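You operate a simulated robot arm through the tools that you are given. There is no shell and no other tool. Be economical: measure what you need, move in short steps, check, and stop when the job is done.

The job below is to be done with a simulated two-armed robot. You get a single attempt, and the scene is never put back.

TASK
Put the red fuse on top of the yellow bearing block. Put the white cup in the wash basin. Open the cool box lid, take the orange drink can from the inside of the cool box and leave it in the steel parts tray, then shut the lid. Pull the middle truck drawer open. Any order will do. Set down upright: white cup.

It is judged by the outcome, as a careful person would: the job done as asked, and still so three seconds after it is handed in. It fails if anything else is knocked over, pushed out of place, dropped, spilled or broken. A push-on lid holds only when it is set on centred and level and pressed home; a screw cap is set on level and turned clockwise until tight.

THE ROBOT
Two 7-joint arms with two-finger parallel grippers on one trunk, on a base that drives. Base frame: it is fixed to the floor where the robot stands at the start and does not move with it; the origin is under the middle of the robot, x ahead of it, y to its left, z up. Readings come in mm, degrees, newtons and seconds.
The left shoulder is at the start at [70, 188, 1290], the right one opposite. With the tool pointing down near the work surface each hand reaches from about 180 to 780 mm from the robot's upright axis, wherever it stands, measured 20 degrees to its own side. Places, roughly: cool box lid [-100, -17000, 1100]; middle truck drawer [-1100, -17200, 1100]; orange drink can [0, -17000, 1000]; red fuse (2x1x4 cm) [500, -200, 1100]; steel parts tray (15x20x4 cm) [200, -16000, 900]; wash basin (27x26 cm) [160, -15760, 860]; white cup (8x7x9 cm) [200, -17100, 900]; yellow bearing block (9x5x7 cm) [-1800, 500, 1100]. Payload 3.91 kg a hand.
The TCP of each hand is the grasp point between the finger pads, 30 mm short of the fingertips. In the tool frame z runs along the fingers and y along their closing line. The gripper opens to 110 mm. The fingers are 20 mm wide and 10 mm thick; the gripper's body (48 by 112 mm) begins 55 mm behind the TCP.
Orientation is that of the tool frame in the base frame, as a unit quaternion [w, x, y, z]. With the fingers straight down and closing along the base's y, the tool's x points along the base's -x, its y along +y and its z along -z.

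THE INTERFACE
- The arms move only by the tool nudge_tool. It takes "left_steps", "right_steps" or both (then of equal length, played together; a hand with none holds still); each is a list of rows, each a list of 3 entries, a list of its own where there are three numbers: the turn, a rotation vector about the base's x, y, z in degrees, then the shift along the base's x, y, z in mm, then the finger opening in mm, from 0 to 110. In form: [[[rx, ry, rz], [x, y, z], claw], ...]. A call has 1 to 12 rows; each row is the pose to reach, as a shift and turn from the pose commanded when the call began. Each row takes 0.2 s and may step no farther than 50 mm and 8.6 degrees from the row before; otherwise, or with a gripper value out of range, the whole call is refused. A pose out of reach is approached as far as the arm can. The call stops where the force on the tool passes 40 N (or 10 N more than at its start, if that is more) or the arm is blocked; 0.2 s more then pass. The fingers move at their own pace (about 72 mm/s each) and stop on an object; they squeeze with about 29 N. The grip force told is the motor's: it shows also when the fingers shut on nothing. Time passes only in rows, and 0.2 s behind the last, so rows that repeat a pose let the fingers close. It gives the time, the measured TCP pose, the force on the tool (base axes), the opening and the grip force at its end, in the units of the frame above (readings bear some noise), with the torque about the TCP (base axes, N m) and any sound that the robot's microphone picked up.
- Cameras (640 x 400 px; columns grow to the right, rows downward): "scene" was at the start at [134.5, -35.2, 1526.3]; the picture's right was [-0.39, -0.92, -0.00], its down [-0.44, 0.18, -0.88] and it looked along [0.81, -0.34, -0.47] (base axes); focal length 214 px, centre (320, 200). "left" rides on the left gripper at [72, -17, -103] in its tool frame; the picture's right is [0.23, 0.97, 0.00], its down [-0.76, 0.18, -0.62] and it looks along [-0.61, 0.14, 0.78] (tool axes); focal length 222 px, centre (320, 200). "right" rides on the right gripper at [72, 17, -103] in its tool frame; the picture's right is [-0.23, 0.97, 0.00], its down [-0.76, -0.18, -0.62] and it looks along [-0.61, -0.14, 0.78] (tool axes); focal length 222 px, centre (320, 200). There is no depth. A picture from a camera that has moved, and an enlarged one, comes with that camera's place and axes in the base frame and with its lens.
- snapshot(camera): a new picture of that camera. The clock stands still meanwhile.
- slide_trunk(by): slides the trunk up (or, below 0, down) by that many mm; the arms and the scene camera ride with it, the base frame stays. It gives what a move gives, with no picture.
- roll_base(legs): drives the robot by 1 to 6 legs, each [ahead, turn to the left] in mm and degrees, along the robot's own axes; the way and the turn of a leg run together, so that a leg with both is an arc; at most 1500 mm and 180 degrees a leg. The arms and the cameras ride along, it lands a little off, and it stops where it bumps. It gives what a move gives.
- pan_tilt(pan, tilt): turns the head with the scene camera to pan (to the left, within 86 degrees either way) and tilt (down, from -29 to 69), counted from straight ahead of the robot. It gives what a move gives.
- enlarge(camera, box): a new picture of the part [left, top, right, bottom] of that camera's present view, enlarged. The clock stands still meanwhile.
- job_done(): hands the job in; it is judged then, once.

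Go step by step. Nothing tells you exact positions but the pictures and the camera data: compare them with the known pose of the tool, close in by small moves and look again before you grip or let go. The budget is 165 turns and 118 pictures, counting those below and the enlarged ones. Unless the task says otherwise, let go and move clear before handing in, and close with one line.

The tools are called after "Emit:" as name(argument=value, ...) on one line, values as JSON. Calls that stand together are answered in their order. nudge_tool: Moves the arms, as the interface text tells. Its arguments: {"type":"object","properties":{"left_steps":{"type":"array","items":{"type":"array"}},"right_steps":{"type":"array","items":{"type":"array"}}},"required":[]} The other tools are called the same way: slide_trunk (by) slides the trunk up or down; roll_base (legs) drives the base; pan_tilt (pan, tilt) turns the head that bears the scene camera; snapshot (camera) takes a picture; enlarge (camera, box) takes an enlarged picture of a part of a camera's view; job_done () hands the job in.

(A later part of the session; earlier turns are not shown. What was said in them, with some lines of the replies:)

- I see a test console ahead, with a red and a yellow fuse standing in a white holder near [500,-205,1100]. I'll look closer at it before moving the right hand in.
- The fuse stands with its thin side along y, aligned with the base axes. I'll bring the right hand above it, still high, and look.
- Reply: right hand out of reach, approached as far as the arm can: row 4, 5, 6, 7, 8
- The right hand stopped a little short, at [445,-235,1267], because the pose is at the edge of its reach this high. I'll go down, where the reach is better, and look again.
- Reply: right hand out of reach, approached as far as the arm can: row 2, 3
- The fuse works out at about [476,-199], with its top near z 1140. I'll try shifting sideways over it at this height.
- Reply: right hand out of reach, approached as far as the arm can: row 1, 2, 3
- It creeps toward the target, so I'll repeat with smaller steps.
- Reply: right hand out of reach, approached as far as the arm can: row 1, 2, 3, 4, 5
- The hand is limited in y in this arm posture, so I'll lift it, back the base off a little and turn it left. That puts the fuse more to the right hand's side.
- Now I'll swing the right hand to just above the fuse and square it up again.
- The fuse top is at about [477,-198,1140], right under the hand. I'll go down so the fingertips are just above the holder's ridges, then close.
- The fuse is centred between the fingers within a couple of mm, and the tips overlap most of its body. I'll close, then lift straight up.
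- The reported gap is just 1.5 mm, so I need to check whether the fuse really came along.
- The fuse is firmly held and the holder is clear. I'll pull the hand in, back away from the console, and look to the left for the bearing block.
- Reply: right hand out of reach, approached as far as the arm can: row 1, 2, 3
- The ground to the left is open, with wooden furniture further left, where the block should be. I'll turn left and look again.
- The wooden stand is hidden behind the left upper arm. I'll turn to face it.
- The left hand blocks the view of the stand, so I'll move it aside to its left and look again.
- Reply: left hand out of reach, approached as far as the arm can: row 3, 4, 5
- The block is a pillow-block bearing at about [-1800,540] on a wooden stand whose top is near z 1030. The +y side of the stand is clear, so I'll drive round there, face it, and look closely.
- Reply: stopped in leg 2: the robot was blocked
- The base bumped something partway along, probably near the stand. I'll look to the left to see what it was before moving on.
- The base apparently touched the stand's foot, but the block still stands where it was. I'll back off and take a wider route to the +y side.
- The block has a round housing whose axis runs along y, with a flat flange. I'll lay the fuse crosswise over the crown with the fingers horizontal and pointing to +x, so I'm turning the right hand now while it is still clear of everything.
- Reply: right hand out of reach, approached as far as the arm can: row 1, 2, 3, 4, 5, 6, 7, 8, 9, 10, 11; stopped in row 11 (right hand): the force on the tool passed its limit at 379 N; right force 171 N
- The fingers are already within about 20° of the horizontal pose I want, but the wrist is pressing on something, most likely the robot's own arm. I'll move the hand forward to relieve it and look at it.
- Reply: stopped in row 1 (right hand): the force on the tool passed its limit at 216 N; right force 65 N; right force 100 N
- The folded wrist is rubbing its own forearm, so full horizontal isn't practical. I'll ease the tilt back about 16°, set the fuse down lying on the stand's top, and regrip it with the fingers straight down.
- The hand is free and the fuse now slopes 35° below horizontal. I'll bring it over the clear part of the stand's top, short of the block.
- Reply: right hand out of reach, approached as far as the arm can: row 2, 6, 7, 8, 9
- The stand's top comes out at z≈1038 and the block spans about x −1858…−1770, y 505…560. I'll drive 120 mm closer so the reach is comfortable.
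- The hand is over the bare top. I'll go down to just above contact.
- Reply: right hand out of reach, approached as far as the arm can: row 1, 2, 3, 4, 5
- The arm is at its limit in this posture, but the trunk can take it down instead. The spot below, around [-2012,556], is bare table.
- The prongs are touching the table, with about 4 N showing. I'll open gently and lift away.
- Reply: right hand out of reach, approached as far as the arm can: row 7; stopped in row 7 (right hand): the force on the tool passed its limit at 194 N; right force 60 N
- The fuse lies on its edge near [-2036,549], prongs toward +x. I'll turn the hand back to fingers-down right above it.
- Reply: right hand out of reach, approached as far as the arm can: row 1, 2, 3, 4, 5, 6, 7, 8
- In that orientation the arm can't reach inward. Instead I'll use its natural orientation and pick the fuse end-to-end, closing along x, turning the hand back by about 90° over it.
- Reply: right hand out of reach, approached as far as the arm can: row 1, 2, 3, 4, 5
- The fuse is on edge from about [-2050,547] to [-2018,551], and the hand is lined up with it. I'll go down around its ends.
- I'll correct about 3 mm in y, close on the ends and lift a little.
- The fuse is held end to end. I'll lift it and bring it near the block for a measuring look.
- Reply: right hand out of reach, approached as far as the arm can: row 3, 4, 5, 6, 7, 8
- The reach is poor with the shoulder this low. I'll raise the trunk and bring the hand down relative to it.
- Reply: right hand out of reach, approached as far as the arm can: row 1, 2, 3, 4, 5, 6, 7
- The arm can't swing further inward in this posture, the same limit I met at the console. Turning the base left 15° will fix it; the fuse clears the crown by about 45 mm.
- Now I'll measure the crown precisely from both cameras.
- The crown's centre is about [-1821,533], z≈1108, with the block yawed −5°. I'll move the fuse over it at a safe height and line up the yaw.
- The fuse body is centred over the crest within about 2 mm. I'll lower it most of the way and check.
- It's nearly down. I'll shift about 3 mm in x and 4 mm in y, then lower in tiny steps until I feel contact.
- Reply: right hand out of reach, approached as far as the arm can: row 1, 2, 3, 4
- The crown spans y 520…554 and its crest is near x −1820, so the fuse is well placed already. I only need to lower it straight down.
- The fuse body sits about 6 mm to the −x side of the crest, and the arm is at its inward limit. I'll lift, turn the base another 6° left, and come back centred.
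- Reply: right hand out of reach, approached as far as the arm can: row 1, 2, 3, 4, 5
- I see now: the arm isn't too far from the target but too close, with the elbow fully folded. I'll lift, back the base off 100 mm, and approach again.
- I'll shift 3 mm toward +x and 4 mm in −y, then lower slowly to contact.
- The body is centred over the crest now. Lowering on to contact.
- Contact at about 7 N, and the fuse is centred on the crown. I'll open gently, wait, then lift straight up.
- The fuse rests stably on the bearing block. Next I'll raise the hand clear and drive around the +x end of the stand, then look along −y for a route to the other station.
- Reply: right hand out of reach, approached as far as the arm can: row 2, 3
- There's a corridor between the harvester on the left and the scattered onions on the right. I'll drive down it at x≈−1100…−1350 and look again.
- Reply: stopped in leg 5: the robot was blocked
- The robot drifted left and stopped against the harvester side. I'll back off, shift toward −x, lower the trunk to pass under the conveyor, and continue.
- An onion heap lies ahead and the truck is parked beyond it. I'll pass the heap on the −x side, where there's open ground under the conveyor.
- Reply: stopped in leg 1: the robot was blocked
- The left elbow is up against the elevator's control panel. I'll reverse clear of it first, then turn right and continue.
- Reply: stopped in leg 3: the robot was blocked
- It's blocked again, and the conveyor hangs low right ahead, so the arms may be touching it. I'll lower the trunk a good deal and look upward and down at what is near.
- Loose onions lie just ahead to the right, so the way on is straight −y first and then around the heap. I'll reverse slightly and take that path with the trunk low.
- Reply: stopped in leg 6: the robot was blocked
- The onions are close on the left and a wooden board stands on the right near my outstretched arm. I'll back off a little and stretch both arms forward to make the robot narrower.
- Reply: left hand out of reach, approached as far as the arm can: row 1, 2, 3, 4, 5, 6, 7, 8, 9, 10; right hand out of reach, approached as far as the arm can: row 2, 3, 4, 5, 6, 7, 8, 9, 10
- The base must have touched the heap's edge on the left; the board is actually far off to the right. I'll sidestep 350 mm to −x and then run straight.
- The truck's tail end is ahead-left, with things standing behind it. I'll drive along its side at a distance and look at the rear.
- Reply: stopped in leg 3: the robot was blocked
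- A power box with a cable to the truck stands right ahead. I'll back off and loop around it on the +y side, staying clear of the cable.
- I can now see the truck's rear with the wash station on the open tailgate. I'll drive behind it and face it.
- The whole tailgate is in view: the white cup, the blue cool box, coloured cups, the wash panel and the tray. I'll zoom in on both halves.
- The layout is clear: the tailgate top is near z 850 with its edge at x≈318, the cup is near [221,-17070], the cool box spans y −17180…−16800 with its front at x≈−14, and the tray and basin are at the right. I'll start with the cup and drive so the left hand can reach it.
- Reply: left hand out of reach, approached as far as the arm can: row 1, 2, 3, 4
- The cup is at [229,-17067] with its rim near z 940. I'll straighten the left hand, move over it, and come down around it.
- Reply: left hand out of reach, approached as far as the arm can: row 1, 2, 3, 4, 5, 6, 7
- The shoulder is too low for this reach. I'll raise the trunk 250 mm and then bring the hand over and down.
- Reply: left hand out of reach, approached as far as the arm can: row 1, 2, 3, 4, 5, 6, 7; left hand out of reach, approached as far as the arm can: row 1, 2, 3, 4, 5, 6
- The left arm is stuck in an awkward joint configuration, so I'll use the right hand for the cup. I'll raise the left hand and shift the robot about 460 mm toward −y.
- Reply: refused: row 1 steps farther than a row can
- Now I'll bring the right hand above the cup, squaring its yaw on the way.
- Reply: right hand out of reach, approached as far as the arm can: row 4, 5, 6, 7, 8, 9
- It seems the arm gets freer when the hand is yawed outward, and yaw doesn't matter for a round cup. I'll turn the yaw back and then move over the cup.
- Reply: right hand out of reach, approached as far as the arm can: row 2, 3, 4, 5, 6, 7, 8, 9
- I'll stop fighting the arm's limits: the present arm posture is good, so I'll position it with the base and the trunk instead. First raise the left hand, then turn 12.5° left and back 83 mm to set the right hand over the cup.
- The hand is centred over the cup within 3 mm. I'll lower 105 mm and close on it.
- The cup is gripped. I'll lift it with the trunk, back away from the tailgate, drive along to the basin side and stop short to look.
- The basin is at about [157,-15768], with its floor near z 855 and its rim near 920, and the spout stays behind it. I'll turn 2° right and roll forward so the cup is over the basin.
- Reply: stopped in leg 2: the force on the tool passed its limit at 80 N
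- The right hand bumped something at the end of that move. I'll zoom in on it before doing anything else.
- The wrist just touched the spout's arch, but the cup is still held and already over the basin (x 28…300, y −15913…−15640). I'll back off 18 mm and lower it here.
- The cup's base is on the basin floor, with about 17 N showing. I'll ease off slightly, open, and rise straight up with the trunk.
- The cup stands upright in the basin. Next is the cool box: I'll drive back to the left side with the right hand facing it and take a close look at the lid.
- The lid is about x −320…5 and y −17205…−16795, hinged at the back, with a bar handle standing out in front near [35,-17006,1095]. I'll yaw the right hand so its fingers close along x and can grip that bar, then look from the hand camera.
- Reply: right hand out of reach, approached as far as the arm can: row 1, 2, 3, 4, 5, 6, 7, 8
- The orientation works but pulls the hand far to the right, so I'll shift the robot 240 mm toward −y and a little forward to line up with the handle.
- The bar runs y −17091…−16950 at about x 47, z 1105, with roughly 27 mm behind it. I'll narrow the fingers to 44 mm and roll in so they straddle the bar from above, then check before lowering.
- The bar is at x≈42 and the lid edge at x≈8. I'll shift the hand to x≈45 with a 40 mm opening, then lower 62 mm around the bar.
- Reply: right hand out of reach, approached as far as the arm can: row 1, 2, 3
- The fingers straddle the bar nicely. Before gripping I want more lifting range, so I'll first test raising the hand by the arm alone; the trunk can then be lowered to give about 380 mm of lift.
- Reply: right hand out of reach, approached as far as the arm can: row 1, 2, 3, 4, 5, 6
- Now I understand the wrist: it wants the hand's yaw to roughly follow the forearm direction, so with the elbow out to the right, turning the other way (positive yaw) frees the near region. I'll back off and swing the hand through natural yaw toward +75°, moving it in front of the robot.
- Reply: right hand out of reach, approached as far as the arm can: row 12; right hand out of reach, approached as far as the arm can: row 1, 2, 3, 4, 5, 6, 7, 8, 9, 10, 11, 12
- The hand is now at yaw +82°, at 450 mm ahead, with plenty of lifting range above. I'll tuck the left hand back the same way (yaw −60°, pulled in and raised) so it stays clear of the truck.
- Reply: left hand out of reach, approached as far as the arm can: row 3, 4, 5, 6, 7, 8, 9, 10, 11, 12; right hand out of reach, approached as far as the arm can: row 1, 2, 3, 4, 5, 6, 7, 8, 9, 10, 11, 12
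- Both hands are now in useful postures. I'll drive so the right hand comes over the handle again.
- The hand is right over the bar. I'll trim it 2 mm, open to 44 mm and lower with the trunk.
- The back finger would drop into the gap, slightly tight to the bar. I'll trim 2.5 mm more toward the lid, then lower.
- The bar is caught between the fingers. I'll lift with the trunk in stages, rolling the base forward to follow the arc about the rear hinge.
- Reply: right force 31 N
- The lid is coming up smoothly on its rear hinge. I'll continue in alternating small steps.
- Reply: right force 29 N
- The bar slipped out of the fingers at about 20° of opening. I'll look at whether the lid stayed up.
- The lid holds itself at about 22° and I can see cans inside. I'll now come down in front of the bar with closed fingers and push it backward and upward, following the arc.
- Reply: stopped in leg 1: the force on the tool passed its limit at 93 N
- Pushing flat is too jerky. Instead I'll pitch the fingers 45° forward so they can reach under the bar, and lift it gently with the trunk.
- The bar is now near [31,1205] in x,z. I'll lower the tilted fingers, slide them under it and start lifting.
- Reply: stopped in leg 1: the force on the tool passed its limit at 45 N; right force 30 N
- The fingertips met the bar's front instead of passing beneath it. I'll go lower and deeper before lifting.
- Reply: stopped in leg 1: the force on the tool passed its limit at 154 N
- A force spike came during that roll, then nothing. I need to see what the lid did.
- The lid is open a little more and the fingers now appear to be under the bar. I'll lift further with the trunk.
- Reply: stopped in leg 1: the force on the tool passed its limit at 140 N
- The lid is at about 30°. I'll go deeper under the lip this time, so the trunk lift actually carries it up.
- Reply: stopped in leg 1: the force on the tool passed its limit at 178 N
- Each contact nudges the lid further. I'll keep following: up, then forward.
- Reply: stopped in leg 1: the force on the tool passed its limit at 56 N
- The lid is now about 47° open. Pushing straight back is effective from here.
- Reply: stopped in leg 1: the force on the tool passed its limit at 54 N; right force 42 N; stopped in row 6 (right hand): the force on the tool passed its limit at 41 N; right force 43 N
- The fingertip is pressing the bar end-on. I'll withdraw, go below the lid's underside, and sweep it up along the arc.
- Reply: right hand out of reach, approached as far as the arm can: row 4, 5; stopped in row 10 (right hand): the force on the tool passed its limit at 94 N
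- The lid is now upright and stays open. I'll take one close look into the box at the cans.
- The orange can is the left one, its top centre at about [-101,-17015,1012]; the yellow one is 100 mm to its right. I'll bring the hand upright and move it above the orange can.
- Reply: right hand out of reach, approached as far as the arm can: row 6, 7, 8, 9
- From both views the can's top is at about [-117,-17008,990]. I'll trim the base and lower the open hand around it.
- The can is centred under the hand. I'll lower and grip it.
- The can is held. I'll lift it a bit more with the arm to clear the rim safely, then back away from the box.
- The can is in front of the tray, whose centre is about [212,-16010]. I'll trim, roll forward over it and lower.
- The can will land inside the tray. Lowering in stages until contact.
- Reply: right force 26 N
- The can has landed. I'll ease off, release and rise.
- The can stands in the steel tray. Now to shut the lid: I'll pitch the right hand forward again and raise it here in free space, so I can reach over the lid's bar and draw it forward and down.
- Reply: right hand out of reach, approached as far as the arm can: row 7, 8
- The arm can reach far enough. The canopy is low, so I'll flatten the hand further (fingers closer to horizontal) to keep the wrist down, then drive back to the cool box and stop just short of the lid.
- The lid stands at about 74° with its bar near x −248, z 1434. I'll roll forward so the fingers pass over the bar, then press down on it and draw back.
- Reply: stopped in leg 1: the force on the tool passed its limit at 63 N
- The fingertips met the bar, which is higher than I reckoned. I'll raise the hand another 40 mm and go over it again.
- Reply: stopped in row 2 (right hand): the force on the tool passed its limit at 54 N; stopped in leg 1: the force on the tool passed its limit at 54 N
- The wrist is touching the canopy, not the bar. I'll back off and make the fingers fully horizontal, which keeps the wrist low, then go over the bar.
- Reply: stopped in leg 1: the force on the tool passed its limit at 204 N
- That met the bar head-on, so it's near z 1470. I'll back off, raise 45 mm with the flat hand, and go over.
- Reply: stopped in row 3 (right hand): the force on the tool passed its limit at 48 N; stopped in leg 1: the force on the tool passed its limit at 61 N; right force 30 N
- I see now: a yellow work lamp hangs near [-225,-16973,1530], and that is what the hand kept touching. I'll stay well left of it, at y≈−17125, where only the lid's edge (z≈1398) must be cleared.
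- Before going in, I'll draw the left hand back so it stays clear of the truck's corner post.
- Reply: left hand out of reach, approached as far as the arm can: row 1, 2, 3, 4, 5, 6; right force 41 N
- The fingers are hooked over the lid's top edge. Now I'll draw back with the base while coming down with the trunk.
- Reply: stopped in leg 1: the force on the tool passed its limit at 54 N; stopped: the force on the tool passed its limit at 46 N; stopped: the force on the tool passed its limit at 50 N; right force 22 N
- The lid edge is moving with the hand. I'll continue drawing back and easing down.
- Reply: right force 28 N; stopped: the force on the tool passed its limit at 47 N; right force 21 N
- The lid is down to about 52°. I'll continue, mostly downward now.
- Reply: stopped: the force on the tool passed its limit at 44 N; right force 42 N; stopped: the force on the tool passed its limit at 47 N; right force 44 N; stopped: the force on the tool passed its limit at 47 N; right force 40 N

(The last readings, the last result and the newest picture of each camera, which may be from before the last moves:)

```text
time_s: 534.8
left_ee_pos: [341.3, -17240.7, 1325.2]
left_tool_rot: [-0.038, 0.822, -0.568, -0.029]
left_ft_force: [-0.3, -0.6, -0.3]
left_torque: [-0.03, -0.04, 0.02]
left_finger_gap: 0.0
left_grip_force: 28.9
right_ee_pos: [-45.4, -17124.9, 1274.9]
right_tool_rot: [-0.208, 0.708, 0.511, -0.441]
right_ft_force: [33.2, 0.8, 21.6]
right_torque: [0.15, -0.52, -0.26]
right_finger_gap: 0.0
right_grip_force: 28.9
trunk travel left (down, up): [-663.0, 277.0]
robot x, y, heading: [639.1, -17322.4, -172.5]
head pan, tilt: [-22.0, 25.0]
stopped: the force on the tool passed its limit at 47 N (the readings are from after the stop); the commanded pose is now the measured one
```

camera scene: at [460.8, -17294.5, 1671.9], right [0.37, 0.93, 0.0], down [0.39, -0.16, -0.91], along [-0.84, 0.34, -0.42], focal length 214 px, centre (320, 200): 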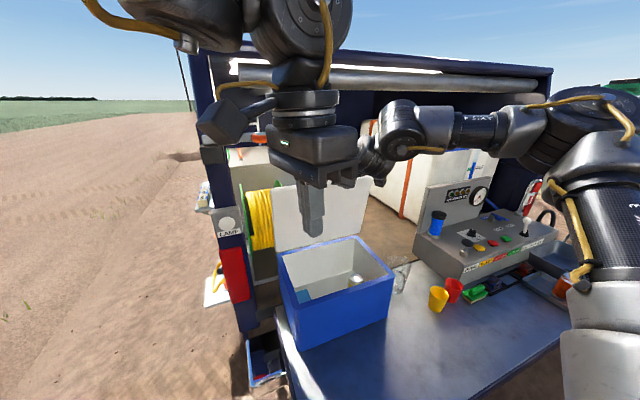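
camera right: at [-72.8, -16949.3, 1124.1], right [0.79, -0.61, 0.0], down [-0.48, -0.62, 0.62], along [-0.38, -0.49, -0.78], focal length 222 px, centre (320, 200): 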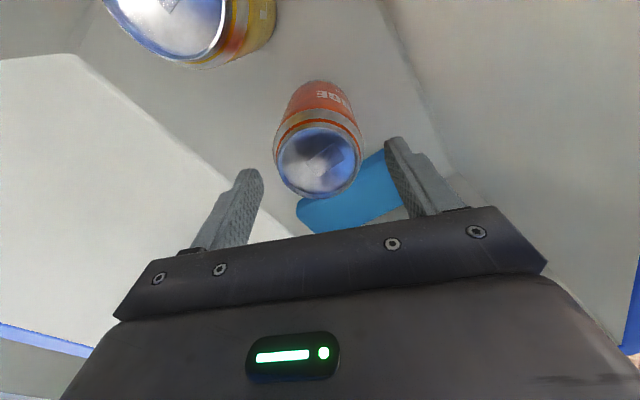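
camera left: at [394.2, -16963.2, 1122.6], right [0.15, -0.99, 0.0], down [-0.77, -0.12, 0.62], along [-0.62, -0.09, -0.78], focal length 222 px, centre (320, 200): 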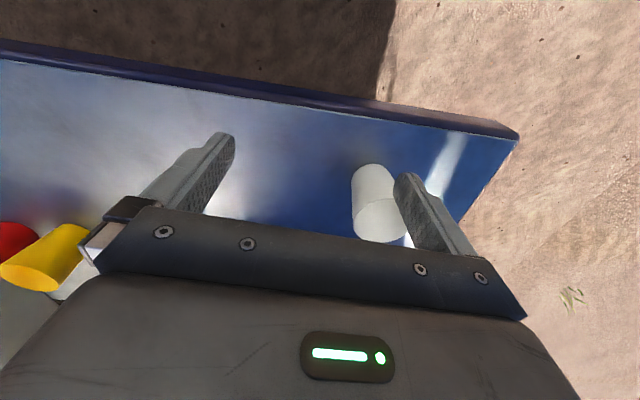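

The lid is at about 38° and following. Continuing with more steps per turn.

Emit:
roll_base(legs=[[-14, 0]])

Emit:
slide_trunk(by=-50)

Emit:
roll_base(legs=[[-10, 0]])

Emit:
slide_trunk(by=-50)

Emit:
roll_base(legs=[[-8, 0]])

Emit:
slide_trunk(by=-50)

Emit:
roll_base(legs=[[-6, 0]])

Emit:
slide_trunk(by=-50)

Emit:
slide_trunk(by=-40)

```text
time_s: 535.6
left_ee_pos: [348.9, -17240.1, 1323.5]
left_tool_rot: [-0.04, 0.821, -0.569, -0.026]
left_ft_force: [0.6, -0.3, -0.7]
left_torque: [0.05, -0.01, 0.0]
left_finger_gap: 0.1
left_grip_force: 29.2
right_ee_pos: [-40.3, -17121.3, 1266.2]
right_tool_rot: [-0.209, 0.712, 0.511, -0.434]
right_ft_force: [6.8, -4.2, 3.2]
right_torque: [-0.05, -0.09, -0.03]
right_finger_gap: 0.0
right_grip_force: 29.0
trunk travel left (down, up): [-663.0, 277.0]
robot x, y, heading: [653.3, -17317.9, -172.4]
head pan, tilt: [-22.0, 25.0]
```

```text
time_s: 536.2
left_ee_pos: [355.8, -17237.7, 1294.5]
left_tool_rot: [-0.037, 0.821, -0.569, -0.028]
left_ft_force: [-0.2, -0.7, -0.6]
left_torque: [-0.06, -0.04, 0.03]
left_finger_gap: 0.1
left_grip_force: 28.7
right_ee_pos: [-29.4, -17121.8, 1244.1]
right_tool_rot: [-0.208, 0.709, 0.51, -0.441]
right_ft_force: [33.7, 0.0, 16.0]
right_torque: [0.07, -0.64, -0.17]
right_finger_gap: 0.0
right_grip_force: 28.9
trunk travel left (down, up): [-632.0, 308.0]
robot x, y, heading: [653.3, -17316.7, -172.3]
head pan, tilt: [-22.0, 25.0]
stopped: the force on the tool passed its limit at 44 N (the readings are from after the stop); the commanded pose is now the measured one
```

```text
time_s: 536.9
left_ee_pos: [355.3, -17238.1, 1292.0]
left_tool_rot: [-0.039, 0.822, -0.568, -0.026]
left_ft_force: [0.2, 0.0, 0.2]
left_torque: [-0.02, -0.04, 0.0]
left_finger_gap: 0.2
left_grip_force: 29.1
right_ee_pos: [-30.6, -17120.0, 1235.5]
right_tool_rot: [-0.207, 0.711, 0.511, -0.436]
right_ft_force: [0.5, 0.4, 0.5]
right_torque: [-0.04, -0.01, -0.02]
right_finger_gap: 0.1
right_grip_force: 28.9
trunk travel left (down, up): [-632.0, 308.0]
robot x, y, heading: [660.6, -17320.5, -172.6]
head pan, tilt: [-22.0, 25.0]
```

```text
time_s: 537.9
left_ee_pos: [355.7, -17237.9, 1242.4]
left_tool_rot: [-0.04, 0.821, -0.569, -0.025]
left_ft_force: [-0.1, 0.0, -0.1]
left_torque: [-0.02, 0.04, -0.03]
left_finger_gap: 0.0
left_grip_force: 29.2
right_ee_pos: [-30.8, -17120.1, 1185.0]
right_tool_rot: [-0.207, 0.711, 0.511, -0.436]
right_ft_force: [-0.9, -0.1, -0.6]
right_torque: [0.03, -0.01, -0.01]
right_finger_gap: 0.0
right_grip_force: 29.1
trunk travel left (down, up): [-582.0, 358.0]
robot x, y, heading: [660.5, -17318.7, -172.3]
head pan, tilt: [-22.0, 25.0]
```

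```text
time_s: 538.6
left_ee_pos: [361.2, -17236.5, 1242.3]
left_tool_rot: [-0.04, 0.822, -0.568, -0.024]
left_ft_force: [0.0, -0.5, 0.5]
left_torque: [0.03, -0.04, 0.0]
left_finger_gap: 0.0
left_grip_force: 28.7
right_ee_pos: [-26.0, -17118.6, 1184.5]
right_tool_rot: [-0.207, 0.713, 0.511, -0.434]
right_ft_force: [-0.9, -0.1, -0.5]
right_torque: [0.01, 0.0, 0.02]
right_finger_gap: 0.1
right_grip_force: 29.0
trunk travel left (down, up): [-582.0, 358.0]
robot x, y, heading: [667.7, -17316.8, -172.3]
head pan, tilt: [-22.0, 25.0]
```

```text
time_s: 539.5
left_ee_pos: [362.8, -17237.0, 1191.3]
left_tool_rot: [-0.04, 0.822, -0.568, -0.025]
left_ft_force: [0.2, 0.1, -0.1]
left_torque: [0.05, 0.0, 0.05]
left_finger_gap: 0.0
left_grip_force: 28.9
right_ee_pos: [-24.0, -17118.8, 1134.5]
right_tool_rot: [-0.207, 0.712, 0.511, -0.435]
right_ft_force: [-0.7, 0.1, 0.0]
right_torque: [0.0, -0.01, 0.04]
right_finger_gap: 0.1
right_grip_force: 29.1
trunk travel left (down, up): [-532.0, 408.0]
robot x, y, heading: [671.0, -17315.7, -172.6]
head pan, tilt: [-22.0, 25.0]
```

```text
time_s: 540.2
left_ee_pos: [368.3, -17236.0, 1191.7]
left_tool_rot: [-0.041, 0.821, -0.568, -0.025]
left_ft_force: [0.0, 0.3, 0.7]
left_torque: [0.01, -0.03, 0.0]
left_finger_gap: 0.0
left_grip_force: 29.0
right_ee_pos: [-19.0, -17116.9, 1135.5]
right_tool_rot: [-0.206, 0.712, 0.511, -0.435]
right_ft_force: [-0.3, -0.4, 0.2]
right_torque: [0.03, 0.01, 0.0]
right_finger_gap: 0.1
right_grip_force: 28.9
trunk travel left (down, up): [-532.0, 408.0]
robot x, y, heading: [671.9, -17317.3, -172.1]
head pan, tilt: [-22.0, 25.0]
```

```text
time_s: 540.8
left_ee_pos: [371.7, -17235.8, 1171.4]
left_tool_rot: [-0.039, 0.822, -0.568, -0.026]
left_ft_force: [0.1, 0.6, -0.1]
left_torque: [0.02, 0.02, 0.03]
left_finger_gap: 0.0
left_grip_force: 29.7
right_ee_pos: [-16.0, -17117.3, 1131.3]
right_tool_rot: [-0.212, 0.706, 0.502, -0.451]
right_ft_force: [10.4, 0.8, 9.9]
right_torque: [0.01, -0.09, -0.01]
right_finger_gap: 0.1
right_grip_force: 28.9
trunk travel left (down, up): [-511.0, 429.0]
robot x, y, heading: [674.0, -17317.9, -172.5]
head pan, tilt: [-22.0, 25.0]
stopped: the force on the tool passed its limit at 53 N (the readings are from after the stop); the commanded pose is now the measured one
```

```text
time_s: 541.2
left_ee_pos: [372.0, -17235.8, 1160.6]
left_tool_rot: [-0.04, 0.821, -0.569, -0.025]
left_ft_force: [0.0, -0.1, 1.0]
left_torque: [0.0, -0.02, -0.01]
left_finger_gap: 0.1
left_grip_force: 28.8
right_ee_pos: [-17.5, -17117.4, 1129.9]
right_tool_rot: [-0.216, 0.702, 0.496, -0.463]
right_ft_force: [10.9, -0.9, 12.9]
right_torque: [-0.02, -0.02, 0.01]
right_finger_gap: 0.0
right_grip_force: 29.5
trunk travel left (down, up): [-499.0, 441.0]
robot x, y, heading: [673.4, -17316.8, -172.5]
head pan, tilt: [-22.0, 25.0]
stopped: the force on the tool passed its limit at 52 N (the readings are from after the stop); the commanded pose is now the measured one
```

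The hand now meets a firm stop at the height of the closed lid, so it appears shut. I'll lift off, bring the hand upright again, back away and look from the truck's left side, where both the lid and the drawers should be visible.

Emit:
slide_trunk(by=200)

Emit:
roll_base(legs=[[-200, 0]])

Emit:
nudge_tool(right_steps=[[[1.36, -7.5, 0], [10, 0, 0], 0], [[2.7, -15, 0], [20, 0, 0], 0], [[4.1, -22.5, 0], [35, 0, 0], 0], [[5.4, -30, 0], [50, 0, 0], 0], [[6.8, -37.5, 0], [65, 0, 0], 0], [[8.2, -45, 0], [80, 0, 0], 20], [[9.5, -52.5, 0], [95, 0, 0], 40], [[10.9, -60, 0], [110, 0, 0], 46], [[10.9, -60, 0], [110, 0, 0], 46]])

Emit:
roll_base(legs=[[0, 52], [850, 0], [0, -60]])

Emit:
pan_tilt(pan=-28, tilt=15)

Emit:
snapshot(camera="scene")

```text
time_s: 543.4
left_ee_pos: [368.9, -17235.7, 1358.7]
left_tool_rot: [-0.04, 0.822, -0.568, -0.025]
left_ft_force: [0.3, 0.4, -0.1]
left_torque: [0.0, -0.01, 0.01]
left_finger_gap: 0.0
left_grip_force: 29.1
right_ee_pos: [-21.3, -17117.9, 1326.7]
right_tool_rot: [-0.216, 0.704, 0.498, -0.459]
right_ft_force: [-0.1, -0.5, -0.2]
right_torque: [0.02, 0.02, 0.04]
right_finger_gap: 0.1
right_grip_force: 29.1
trunk travel left (down, up): [-699.0, 241.0]
robot x, y, heading: [673.4, -17317.6, -172.3]
head pan, tilt: [-22.0, 25.0]
```

```text
time_s: 545.0
left_ee_pos: [563.8, -17210.0, 1357.6]
left_tool_rot: [-0.04, 0.822, -0.568, -0.025]
left_ft_force: [-0.8, -0.1, -0.1]
left_torque: [0.0, -0.02, 0.0]
left_finger_gap: 0.2
left_grip_force: 29.4
right_ee_pos: [173.9, -17090.1, 1324.0]
right_tool_rot: [-0.216, 0.705, 0.497, -0.458]
right_ft_force: [-0.2, 1.1, 0.0]
right_torque: [-0.07, -0.01, 0.0]
right_finger_gap: 0.0
right_grip_force: 28.8
trunk travel left (down, up): [-699.0, 241.0]
robot x, y, heading: [869.1, -17289.7, -172.6]
head pan, tilt: [-22.0, 25.0]
```

```text
time_s: 547.0
left_ee_pos: [566.4, -17208.0, 1359.7]
left_tool_rot: [-0.04, 0.821, -0.569, -0.026]
left_ft_force: [0.2, 0.8, -0.1]
left_torque: [-0.02, -0.04, -0.02]
left_finger_gap: 0.0
left_grip_force: 29.2
right_ee_pos: [369.0, -17033.0, 1226.3]
right_tool_rot: [-0.001, 0.817, 0.577, 0.001]
right_ft_force: [0.1, -1.0, 0.9]
right_torque: [0.01, 0.02, -0.02]
right_finger_gap: 45.8
right_grip_force: 0.1
right hand out of reach, approached as far as the arm can: row 3, 4, 5, 6, 7, 8, 9
trunk travel left (down, up): [-699.0, 241.0]
robot x, y, heading: [874.0, -17290.8, -172.3]
head pan, tilt: [-22.0, 25.0]
```

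```text
time_s: 556.6
left_ee_pos: [156.3, -17911.6, 1358.7]
left_tool_rot: [-0.042, 0.777, -0.628, -0.022]
left_ft_force: [0.0, 0.4, -0.5]
left_torque: [-0.02, -0.01, 0.02]
left_finger_gap: 0.0
left_grip_force: 28.8
right_ee_pos: [-12.2, -17707.5, 1227.3]
right_tool_rot: [-0.003, 0.857, 0.515, 0.0]
right_ft_force: [-0.5, 0.1, -1.1]
right_torque: [-0.01, 0.0, 0.01]
right_finger_gap: 45.9
right_grip_force: 0.0
trunk travel left (down, up): [-699.0, 241.0]
robot x, y, heading: [447.5, -18035.8, 179.0]
head pan, tilt: [-22.0, 25.0]
```

```text
time_s: 557.3
left_ee_pos: [157.1, -17910.2, 1358.8]
left_tool_rot: [-0.041, 0.777, -0.628, -0.023]
left_ft_force: [-0.2, -0.4, 0.2]
left_torque: [-0.01, 0.0, -0.01]
left_finger_gap: 0.0
left_grip_force: 29.5
right_ee_pos: [-11.2, -17706.6, 1227.1]
right_tool_rot: [-0.002, 0.857, 0.516, 0.0]
right_ft_force: [0.1, -0.6, 0.0]
right_torque: [-0.05, 0.02, 0.0]
right_finger_gap: 46.0
right_grip_force: 0.0
trunk travel left (down, up): [-699.0, 241.0]
robot x, y, heading: [444.8, -18039.5, 178.7]
head pan, tilt: [-28.0, 15.0]
```

```text
3 pictures are left
camera scene: at [315.1, -17989.9, 1446.6], right [0.49, 0.87, 0.0], down [0.23, -0.13, -0.97], along [-0.84, 0.47, -0.26], focal length 214 px, centre (320, 200)
```

scene: 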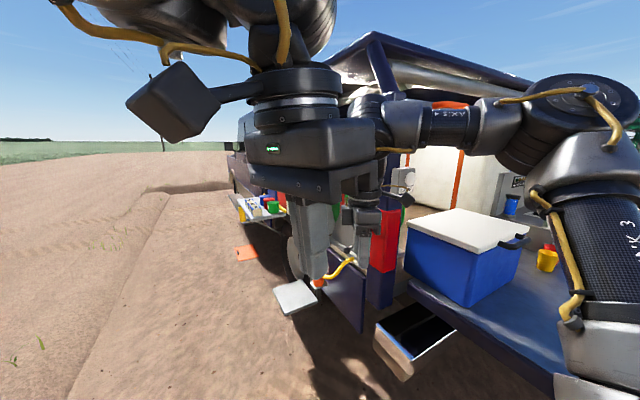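

The lid is shut. For the drawer I'll work from the truck's left side: the drawer handles face −y around x≈−1100. I'll first swing the left hand aside so it doesn't block the view, then drive along the side and face the truck.

Emit:
nudge_tool(left_steps=[[[0, 0, 7.5], [0, -30, 0], 0], [[0, 0, 15], [0, -60, 0], 0], [[0, 0, 22.5], [0, -90, 0], 0], [[0, 0, 30], [0, -120, 0], 0], [[0, 0, 37.5], [0, -150, 0], 0], [[0, 0, 45], [0, -180, 0], 0], [[0, 0, 52.5], [0, -210, 0], 0], [[0, 0, 60], [0, -240, 0], 0], [[0, 0, 67.5], [0, -270, 0], 0], [[0, 0, 75], [0, -300, 0], 0]])

Emit:
roll_base(legs=[[0, 3], [1500, 0], [390, 0], [0, -91.7]])

Emit:
pan_tilt(pan=-28, tilt=25)

```text
time_s: 559.5
left_ee_pos: [93.6, -18222.4, 1439.2]
left_tool_rot: [-0.019, 0.999, -0.024, -0.037]
left_ft_force: [0.1, -0.6, 0.1]
left_torque: [0.04, -0.03, -0.01]
left_finger_gap: 0.0
left_grip_force: 29.1
left hand out of reach, approached as far as the arm can: row 1, 2, 3, 4, 5, 6, 7, 8, 9, 10
right_ee_pos: [-12.8, -17709.9, 1228.1]
right_tool_rot: [-0.002, 0.857, 0.515, 0.001]
right_ft_force: [-0.3, -0.9, -0.3]
right_torque: [0.08, -0.02, 0.02]
right_finger_gap: 46.4
right_grip_force: 0.1
trunk travel left (down, up): [-699.0, 241.0]
robot x, y, heading: [447.7, -18032.9, 178.9]
head pan, tilt: [-28.0, 15.0]
```

```text
time_s: 573.4
left_ee_pos: [-1648.7, -17744.2, 1438.8]
left_tool_rot: [0.04, -0.691, 0.721, 0.014]
left_ft_force: [0.7, -0.2, 0.3]
left_torque: [-0.01, 0.01, 0.01]
left_finger_gap: 0.0
left_grip_force: 28.9
right_ee_pos: [-1139.0, -17630.8, 1227.1]
right_tool_rot: [-0.001, 0.971, -0.238, 0.001]
right_ft_force: [-0.3, 0.3, 0.2]
right_torque: [0.04, 0.01, -0.03]
right_finger_gap: 46.2
right_grip_force: 0.0
trunk travel left (down, up): [-699.0, 241.0]
robot x, y, heading: [-1462.2, -18094.5, 89.4]
head pan, tilt: [-28.0, 15.0]
```

```text
time_s: 574.1
left_ee_pos: [-1649.5, -17743.9, 1439.1]
left_tool_rot: [0.04, -0.691, 0.722, 0.014]
left_ft_force: [0.3, -0.4, 0.0]
left_torque: [0.02, 0.02, 0.0]
left_finger_gap: 0.0
left_grip_force: 29.0
right_ee_pos: [-1139.2, -17631.2, 1227.5]
right_tool_rot: [-0.001, 0.971, -0.238, 0.001]
right_ft_force: [-0.5, 0.1, 0.0]
right_torque: [0.03, -0.01, 0.01]
right_finger_gap: 46.1
right_grip_force: 0.2
trunk travel left (down, up): [-699.0, 241.0]
robot x, y, heading: [-1466.7, -18092.7, 89.6]
head pan, tilt: [-28.0, 25.0]
```

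Emit:
enlarge(camera="scene", box=[170, 90, 490, 310])

```text
1.82 times, centred on (330, 200) of scene
camera zoom: at [-1418.7, -17962.2, 1430.5], right [0.88, -0.48, 0.0], down [-0.2, -0.37, -0.91], along [0.43, 0.8, -0.42], focal length 390 px, centre (302, 200)
```

zoom: 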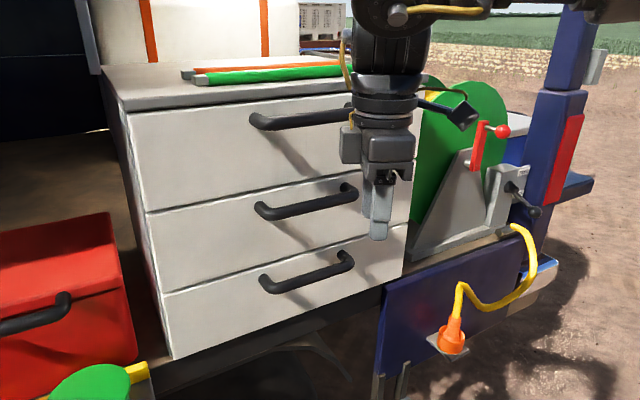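

I can see the three drawers with bar handles facing me; the middle bar runs x −1195…−1007 at about y −17400, z 1130. A horizontal grip is best here, so I'll pitch the right hand until its fingers point at the truck.

Emit:
nudge_tool(right_steps=[[[7.4, 0, 0], [0, 0, 0], 46], [[14.8, 0, 0], [0, 0, 0], 46], [[22.2, 0, 0], [0, 0, 0], 46], [[29.6, 0, 0], [0, 0, 0], 46], [[37, 0, 0], [0, 0, 0], 46], [[44.4, 0, 0], [0, 0, 0], 46], [[51.8, 0, 0], [0, 0, 0], 50], [[59.2, 0, 0], [0, 0, 0], 60], [[66.6, 0, 0], [0, 0, 0], 60], [[74, 0, 0], [0, 0, 0], 60], [[81.4, 0, 0], [0, 0, 0], 60], [[88, 0, 0], [0, 0, 0], 60]])

```text
time_s: 576.7
left_ee_pos: [-1642.2, -17745.5, 1440.6]
left_tool_rot: [0.037, -0.691, 0.722, 0.017]
left_ft_force: [1.2, -0.1, -0.7]
left_torque: [0.06, 0.07, 0.0]
left_finger_gap: 0.1
left_grip_force: 28.6
right_ee_pos: [-1079.6, -17594.8, 1257.6]
right_tool_rot: [-0.669, 0.703, -0.177, -0.164]
right_ft_force: [0.2, 0.5, 0.3]
right_torque: [0.01, 0.04, 0.01]
right_finger_gap: 60.3
right_grip_force: 0.0
right hand out of reach, approached as far as the arm can: row 8, 9, 10, 11, 12
trunk travel left (down, up): [-699.0, 241.0]
robot x, y, heading: [-1463.0, -18095.2, 89.6]
head pan, tilt: [-28.0, 25.0]
```

The hand now points straight at the drawers. I'll lower to the middle handle's height, open wide, roll to just short of it and check with the hand camera.

Emit:
nudge_tool(right_steps=[[[0, 0, 0], [0, 0, 0], 75], [[0, 0, 0], [0, 0, 0], 90], [[0, 0, 0], [0, 0, 0], 90]])

Emit:
slide_trunk(by=-128)

Emit:
roll_base(legs=[[110, 0]])

Emit:
snapshot(camera="right")

```text
time_s: 577.5
left_ee_pos: [-1650.1, -17743.0, 1439.6]
left_tool_rot: [0.039, -0.691, 0.721, 0.013]
left_ft_force: [-0.1, 0.3, -0.5]
left_torque: [-0.02, -0.03, 0.01]
left_finger_gap: 0.0
left_grip_force: 29.3
right_ee_pos: [-1086.8, -17592.1, 1258.3]
right_tool_rot: [-0.667, 0.706, -0.174, -0.161]
right_ft_force: [-0.7, 0.4, -0.2]
right_torque: [0.01, 0.01, 0.03]
right_finger_gap: 90.0
right_grip_force: 0.1
trunk travel left (down, up): [-699.0, 241.0]
robot x, y, heading: [-1463.2, -18093.7, 89.5]
head pan, tilt: [-28.0, 25.0]
```

```text
time_s: 579.1
left_ee_pos: [-1648.3, -17743.3, 1312.0]
left_tool_rot: [0.039, -0.692, 0.721, 0.013]
left_ft_force: [0.4, -1.2, 0.0]
left_torque: [0.01, -0.02, -0.03]
left_finger_gap: 0.2
left_grip_force: 28.9
right_ee_pos: [-1086.8, -17593.6, 1129.9]
right_tool_rot: [-0.667, 0.706, -0.172, -0.161]
right_ft_force: [0.0, 0.7, 0.6]
right_torque: [0.01, -0.03, 0.01]
right_finger_gap: 89.9
right_grip_force: 0.0
trunk travel left (down, up): [-571.0, 369.0]
robot x, y, heading: [-1464.5, -18095.6, 89.5]
head pan, tilt: [-28.0, 25.0]
```

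```text
time_s: 580.3
left_ee_pos: [-1649.8, -17631.3, 1311.9]
left_tool_rot: [0.039, -0.691, 0.722, 0.014]
left_ft_force: [0.4, 0.8, -0.2]
left_torque: [-0.05, 0.01, 0.03]
left_finger_gap: 0.2
left_grip_force: 29.2
right_ee_pos: [-1085.5, -17481.4, 1131.6]
right_tool_rot: [-0.668, 0.706, -0.173, -0.162]
right_ft_force: [0.3, -0.6, 0.0]
right_torque: [0.0, 0.0, -0.01]
right_finger_gap: 89.7
right_grip_force: 0.1
trunk travel left (down, up): [-571.0, 369.0]
robot x, y, heading: [-1462.7, -17979.1, 89.6]
head pan, tilt: [-28.0, 25.0]
```

```text
1 pictures are left
camera right: at [-1031.5, -17587.6, 1087.8], right [-0.65, -0.04, -0.76], down [-0.6, -0.59, 0.54], along [-0.47, 0.8, 0.36], focal length 222 px, centre (320, 200)
```

right: 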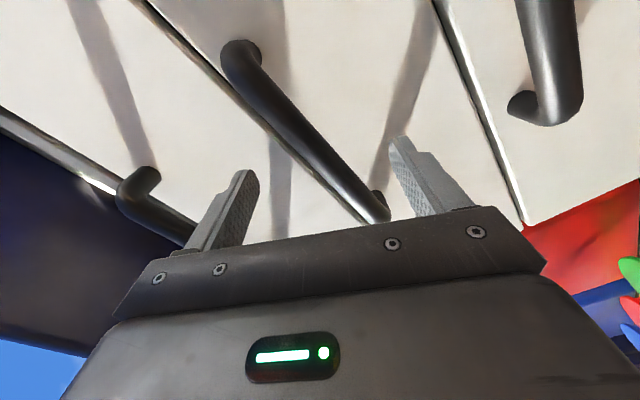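

The middle bar passes right between the open fingers, at about y −17402 and z 1130. I'll advance 62 mm and close on it.

Emit:
roll_base(legs=[[62, 0]])

Emit:
nudge_tool(right_steps=[[[0, 0, 0], [0, 0, 0], 70], [[0, 0, 0], [0, 0, 0], 50], [[0, 0, 0], [0, 0, 0], 30], [[0, 0, 0], [0, 0, 0], 12], [[0, 0, 0], [0, 0, 0], 8], [[0, 0, 0], [0, 0, 0], 8]])

```text
time_s: 581.4
left_ee_pos: [-1647.4, -17567.9, 1309.2]
left_tool_rot: [0.038, -0.691, 0.721, 0.013]
left_ft_force: [0.6, 0.5, -0.3]
left_torque: [-0.02, 0.01, -0.02]
left_finger_gap: 0.2
left_grip_force: 28.4
right_ee_pos: [-1085.1, -17421.0, 1129.6]
right_tool_rot: [-0.668, 0.705, -0.176, -0.163]
right_ft_force: [0.6, 0.9, -0.2]
right_torque: [0.0, 0.02, 0.0]
right_finger_gap: 89.8
right_grip_force: 0.1
trunk travel left (down, up): [-571.0, 369.0]
robot x, y, heading: [-1461.1, -17919.1, 89.3]
head pan, tilt: [-28.0, 25.0]
stopped in leg 1: the force on the tool passed its limit at 90 N (the readings are from after the stop); the commanded pose is now the measured one
```

```text
time_s: 582.8
left_ee_pos: [-1647.2, -17569.8, 1311.4]
left_tool_rot: [0.039, -0.692, 0.721, 0.013]
left_ft_force: [-0.4, -0.7, 0.0]
left_torque: [-0.01, -0.02, -0.03]
left_finger_gap: 0.0
left_grip_force: 29.2
right_ee_pos: [-1085.2, -17422.4, 1131.6]
right_tool_rot: [-0.67, 0.704, -0.174, -0.161]
right_ft_force: [7.1, 3.8, 13.7]
right_torque: [0.01, -1.42, -0.09]
right_finger_gap: 34.4
right_grip_force: 44.8
trunk travel left (down, up): [-571.0, 369.0]
robot x, y, heading: [-1462.8, -17918.9, 89.4]
head pan, tilt: [-28.0, 25.0]
```

The bar is gripped, with the same finger gap as on the lid's bar. I'll pull back gently.

Emit:
roll_base(legs=[[-40, 0]])

Emit:
roll_base(legs=[[-60, 0]])

```text
time_s: 583.7
left_ee_pos: [-1647.4, -17608.8, 1310.4]
left_tool_rot: [0.038, -0.691, 0.722, 0.013]
left_ft_force: [0.1, -0.4, -0.1]
left_torque: [-0.04, 0.01, 0.02]
left_finger_gap: 0.0
left_grip_force: 28.8
right_ee_pos: [-1083.8, -17460.1, 1132.4]
right_tool_rot: [-0.669, 0.703, -0.176, -0.162]
right_ft_force: [9.6, 2.6, 20.3]
right_torque: [0.19, -1.45, -1.23]
right_finger_gap: 34.6
right_grip_force: 45.4
trunk travel left (down, up): [-571.0, 369.0]
robot x, y, heading: [-1463.4, -17961.0, 89.5]
head pan, tilt: [-28.0, 25.0]
```

```text
time_s: 584.6
left_ee_pos: [-1648.4, -17668.0, 1311.4]
left_tool_rot: [0.038, -0.692, 0.721, 0.013]
left_ft_force: [0.0, -0.7, 0.3]
left_torque: [-0.04, 0.03, 0.01]
left_finger_gap: 0.0
left_grip_force: 28.7
right_ee_pos: [-1084.1, -17519.6, 1130.8]
right_tool_rot: [-0.67, 0.703, -0.177, -0.161]
right_ft_force: [2.3, 1.7, 1.0]
right_torque: [0.28, -1.39, -1.17]
right_finger_gap: 34.8
right_grip_force: 44.3
trunk travel left (down, up): [-571.0, 369.0]
robot x, y, heading: [-1459.8, -18019.7, 89.5]
head pan, tilt: [-28.0, 25.0]
```

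The drawer is coming out smoothly, about 97 mm so far. I'll pull further, to roughly 240 mm.

Emit:
roll_base(legs=[[-80, 0]])

Emit:
roll_base(legs=[[-60, 0]])

```text
time_s: 585.7
left_ee_pos: [-1647.9, -17746.2, 1311.2]
left_tool_rot: [0.038, -0.692, 0.72, 0.013]
left_ft_force: [-0.4, -0.4, 0.6]
left_torque: [0.03, 0.02, 0.02]
left_finger_gap: 0.1
left_grip_force: 29.3
right_ee_pos: [-1085.0, -17597.0, 1132.5]
right_tool_rot: [-0.67, 0.702, -0.176, -0.162]
right_ft_force: [2.3, 0.8, -5.5]
right_torque: [0.36, -1.48, -1.22]
right_finger_gap: 34.3
right_grip_force: 45.1
trunk travel left (down, up): [-571.0, 369.0]
robot x, y, heading: [-1461.3, -18099.8, 89.3]
head pan, tilt: [-28.0, 25.0]
```

```text
time_s: 586.7
left_ee_pos: [-1649.3, -17803.5, 1309.0]
left_tool_rot: [0.038, -0.693, 0.72, 0.013]
left_ft_force: [-0.1, 0.9, -0.1]
left_torque: [0.02, -0.01, -0.04]
left_finger_gap: 0.0
left_grip_force: 29.0
right_ee_pos: [-1086.2, -17656.1, 1131.3]
right_tool_rot: [-0.671, 0.702, -0.177, -0.161]
right_ft_force: [5.0, 1.1, -4.0]
right_torque: [0.32, -1.42, -1.16]
right_finger_gap: 34.8
right_grip_force: 44.8
trunk travel left (down, up): [-571.0, 369.0]
robot x, y, heading: [-1464.5, -18156.3, 89.5]
head pan, tilt: [-28.0, 25.0]
```

The drawer is out about 235 mm. I'll release the bar, back straight away and take the last picture as a check.

Emit:
nudge_tool(right_steps=[[[0, 0, 0], [0, 0, 0], 50], [[0, 0, 0], [0, 0, 0], 75], [[0, 0, 0], [0, 0, 0], 95], [[0, 0, 0], [0, 0, 0], 95]])

Emit:
roll_base(legs=[[-250, 0]])

Emit:
snapshot(camera="scene")

```text
time_s: 587.7
left_ee_pos: [-1650.4, -17805.5, 1310.1]
left_tool_rot: [0.038, -0.692, 0.72, 0.012]
left_ft_force: [0.1, -0.3, 0.3]
left_torque: [-0.01, 0.01, -0.02]
left_finger_gap: 0.0
left_grip_force: 29.0
right_ee_pos: [-1086.5, -17655.5, 1133.5]
right_tool_rot: [-0.672, 0.701, -0.177, -0.161]
right_ft_force: [-0.8, -0.7, 0.8]
right_torque: [-0.02, 0.01, 0.0]
right_finger_gap: 94.8
right_grip_force: 0.1
trunk travel left (down, up): [-571.0, 369.0]
robot x, y, heading: [-1463.4, -18152.8, 89.5]
head pan, tilt: [-28.0, 25.0]
```

```text
time_s: 589.5
left_ee_pos: [-1653.2, -18058.7, 1311.3]
left_tool_rot: [0.037, -0.694, 0.719, 0.012]
left_ft_force: [0.1, 0.2, 0.3]
left_torque: [0.0, -0.01, 0.02]
left_finger_gap: 0.2
left_grip_force: 28.7
right_ee_pos: [-1088.7, -17906.8, 1133.6]
right_tool_rot: [-0.671, 0.702, -0.176, -0.162]
right_ft_force: [0.3, -0.5, -0.2]
right_torque: [0.0, -0.03, 0.01]
right_finger_gap: 95.1
right_grip_force: 0.1
trunk travel left (down, up): [-571.0, 369.0]
robot x, y, heading: [-1464.1, -18408.8, 89.6]
head pan, tilt: [-28.0, 25.0]
```

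```text
0 pictures are left
camera scene: at [-1421.6, -18277.8, 1302.4], right [0.88, -0.48, 0.0], down [-0.2, -0.37, -0.91], along [0.43, 0.8, -0.42], focal length 214 px, centre (320, 200)
```

scene: 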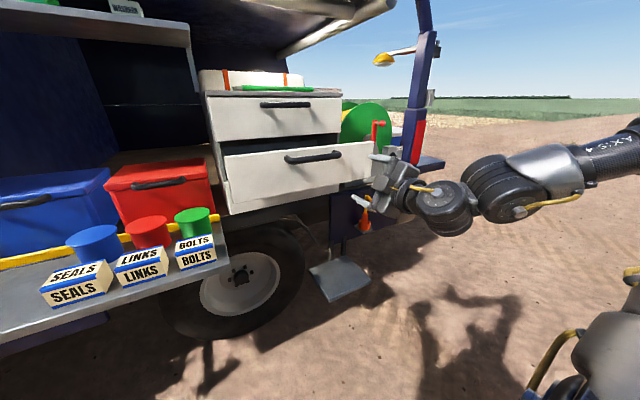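

The middle drawer now stands open, the top drawer is closed, and both hands are empty and clear of everything. I'm handing the job in.

Emit:
job_done()

```text
The job is handed in.
```

The job is handed in. The fuse is on the bearing block, the cup stands upright in the basin, the can is in the steel tray, the cool box lid is shut, and the middle drawer is open. Along the way I bumped the stand's foot, the harvester, the onion heap, the power box, the spout and the truck's hanging lamp; I saw nothing knocked over, but I did not re-check each of them.
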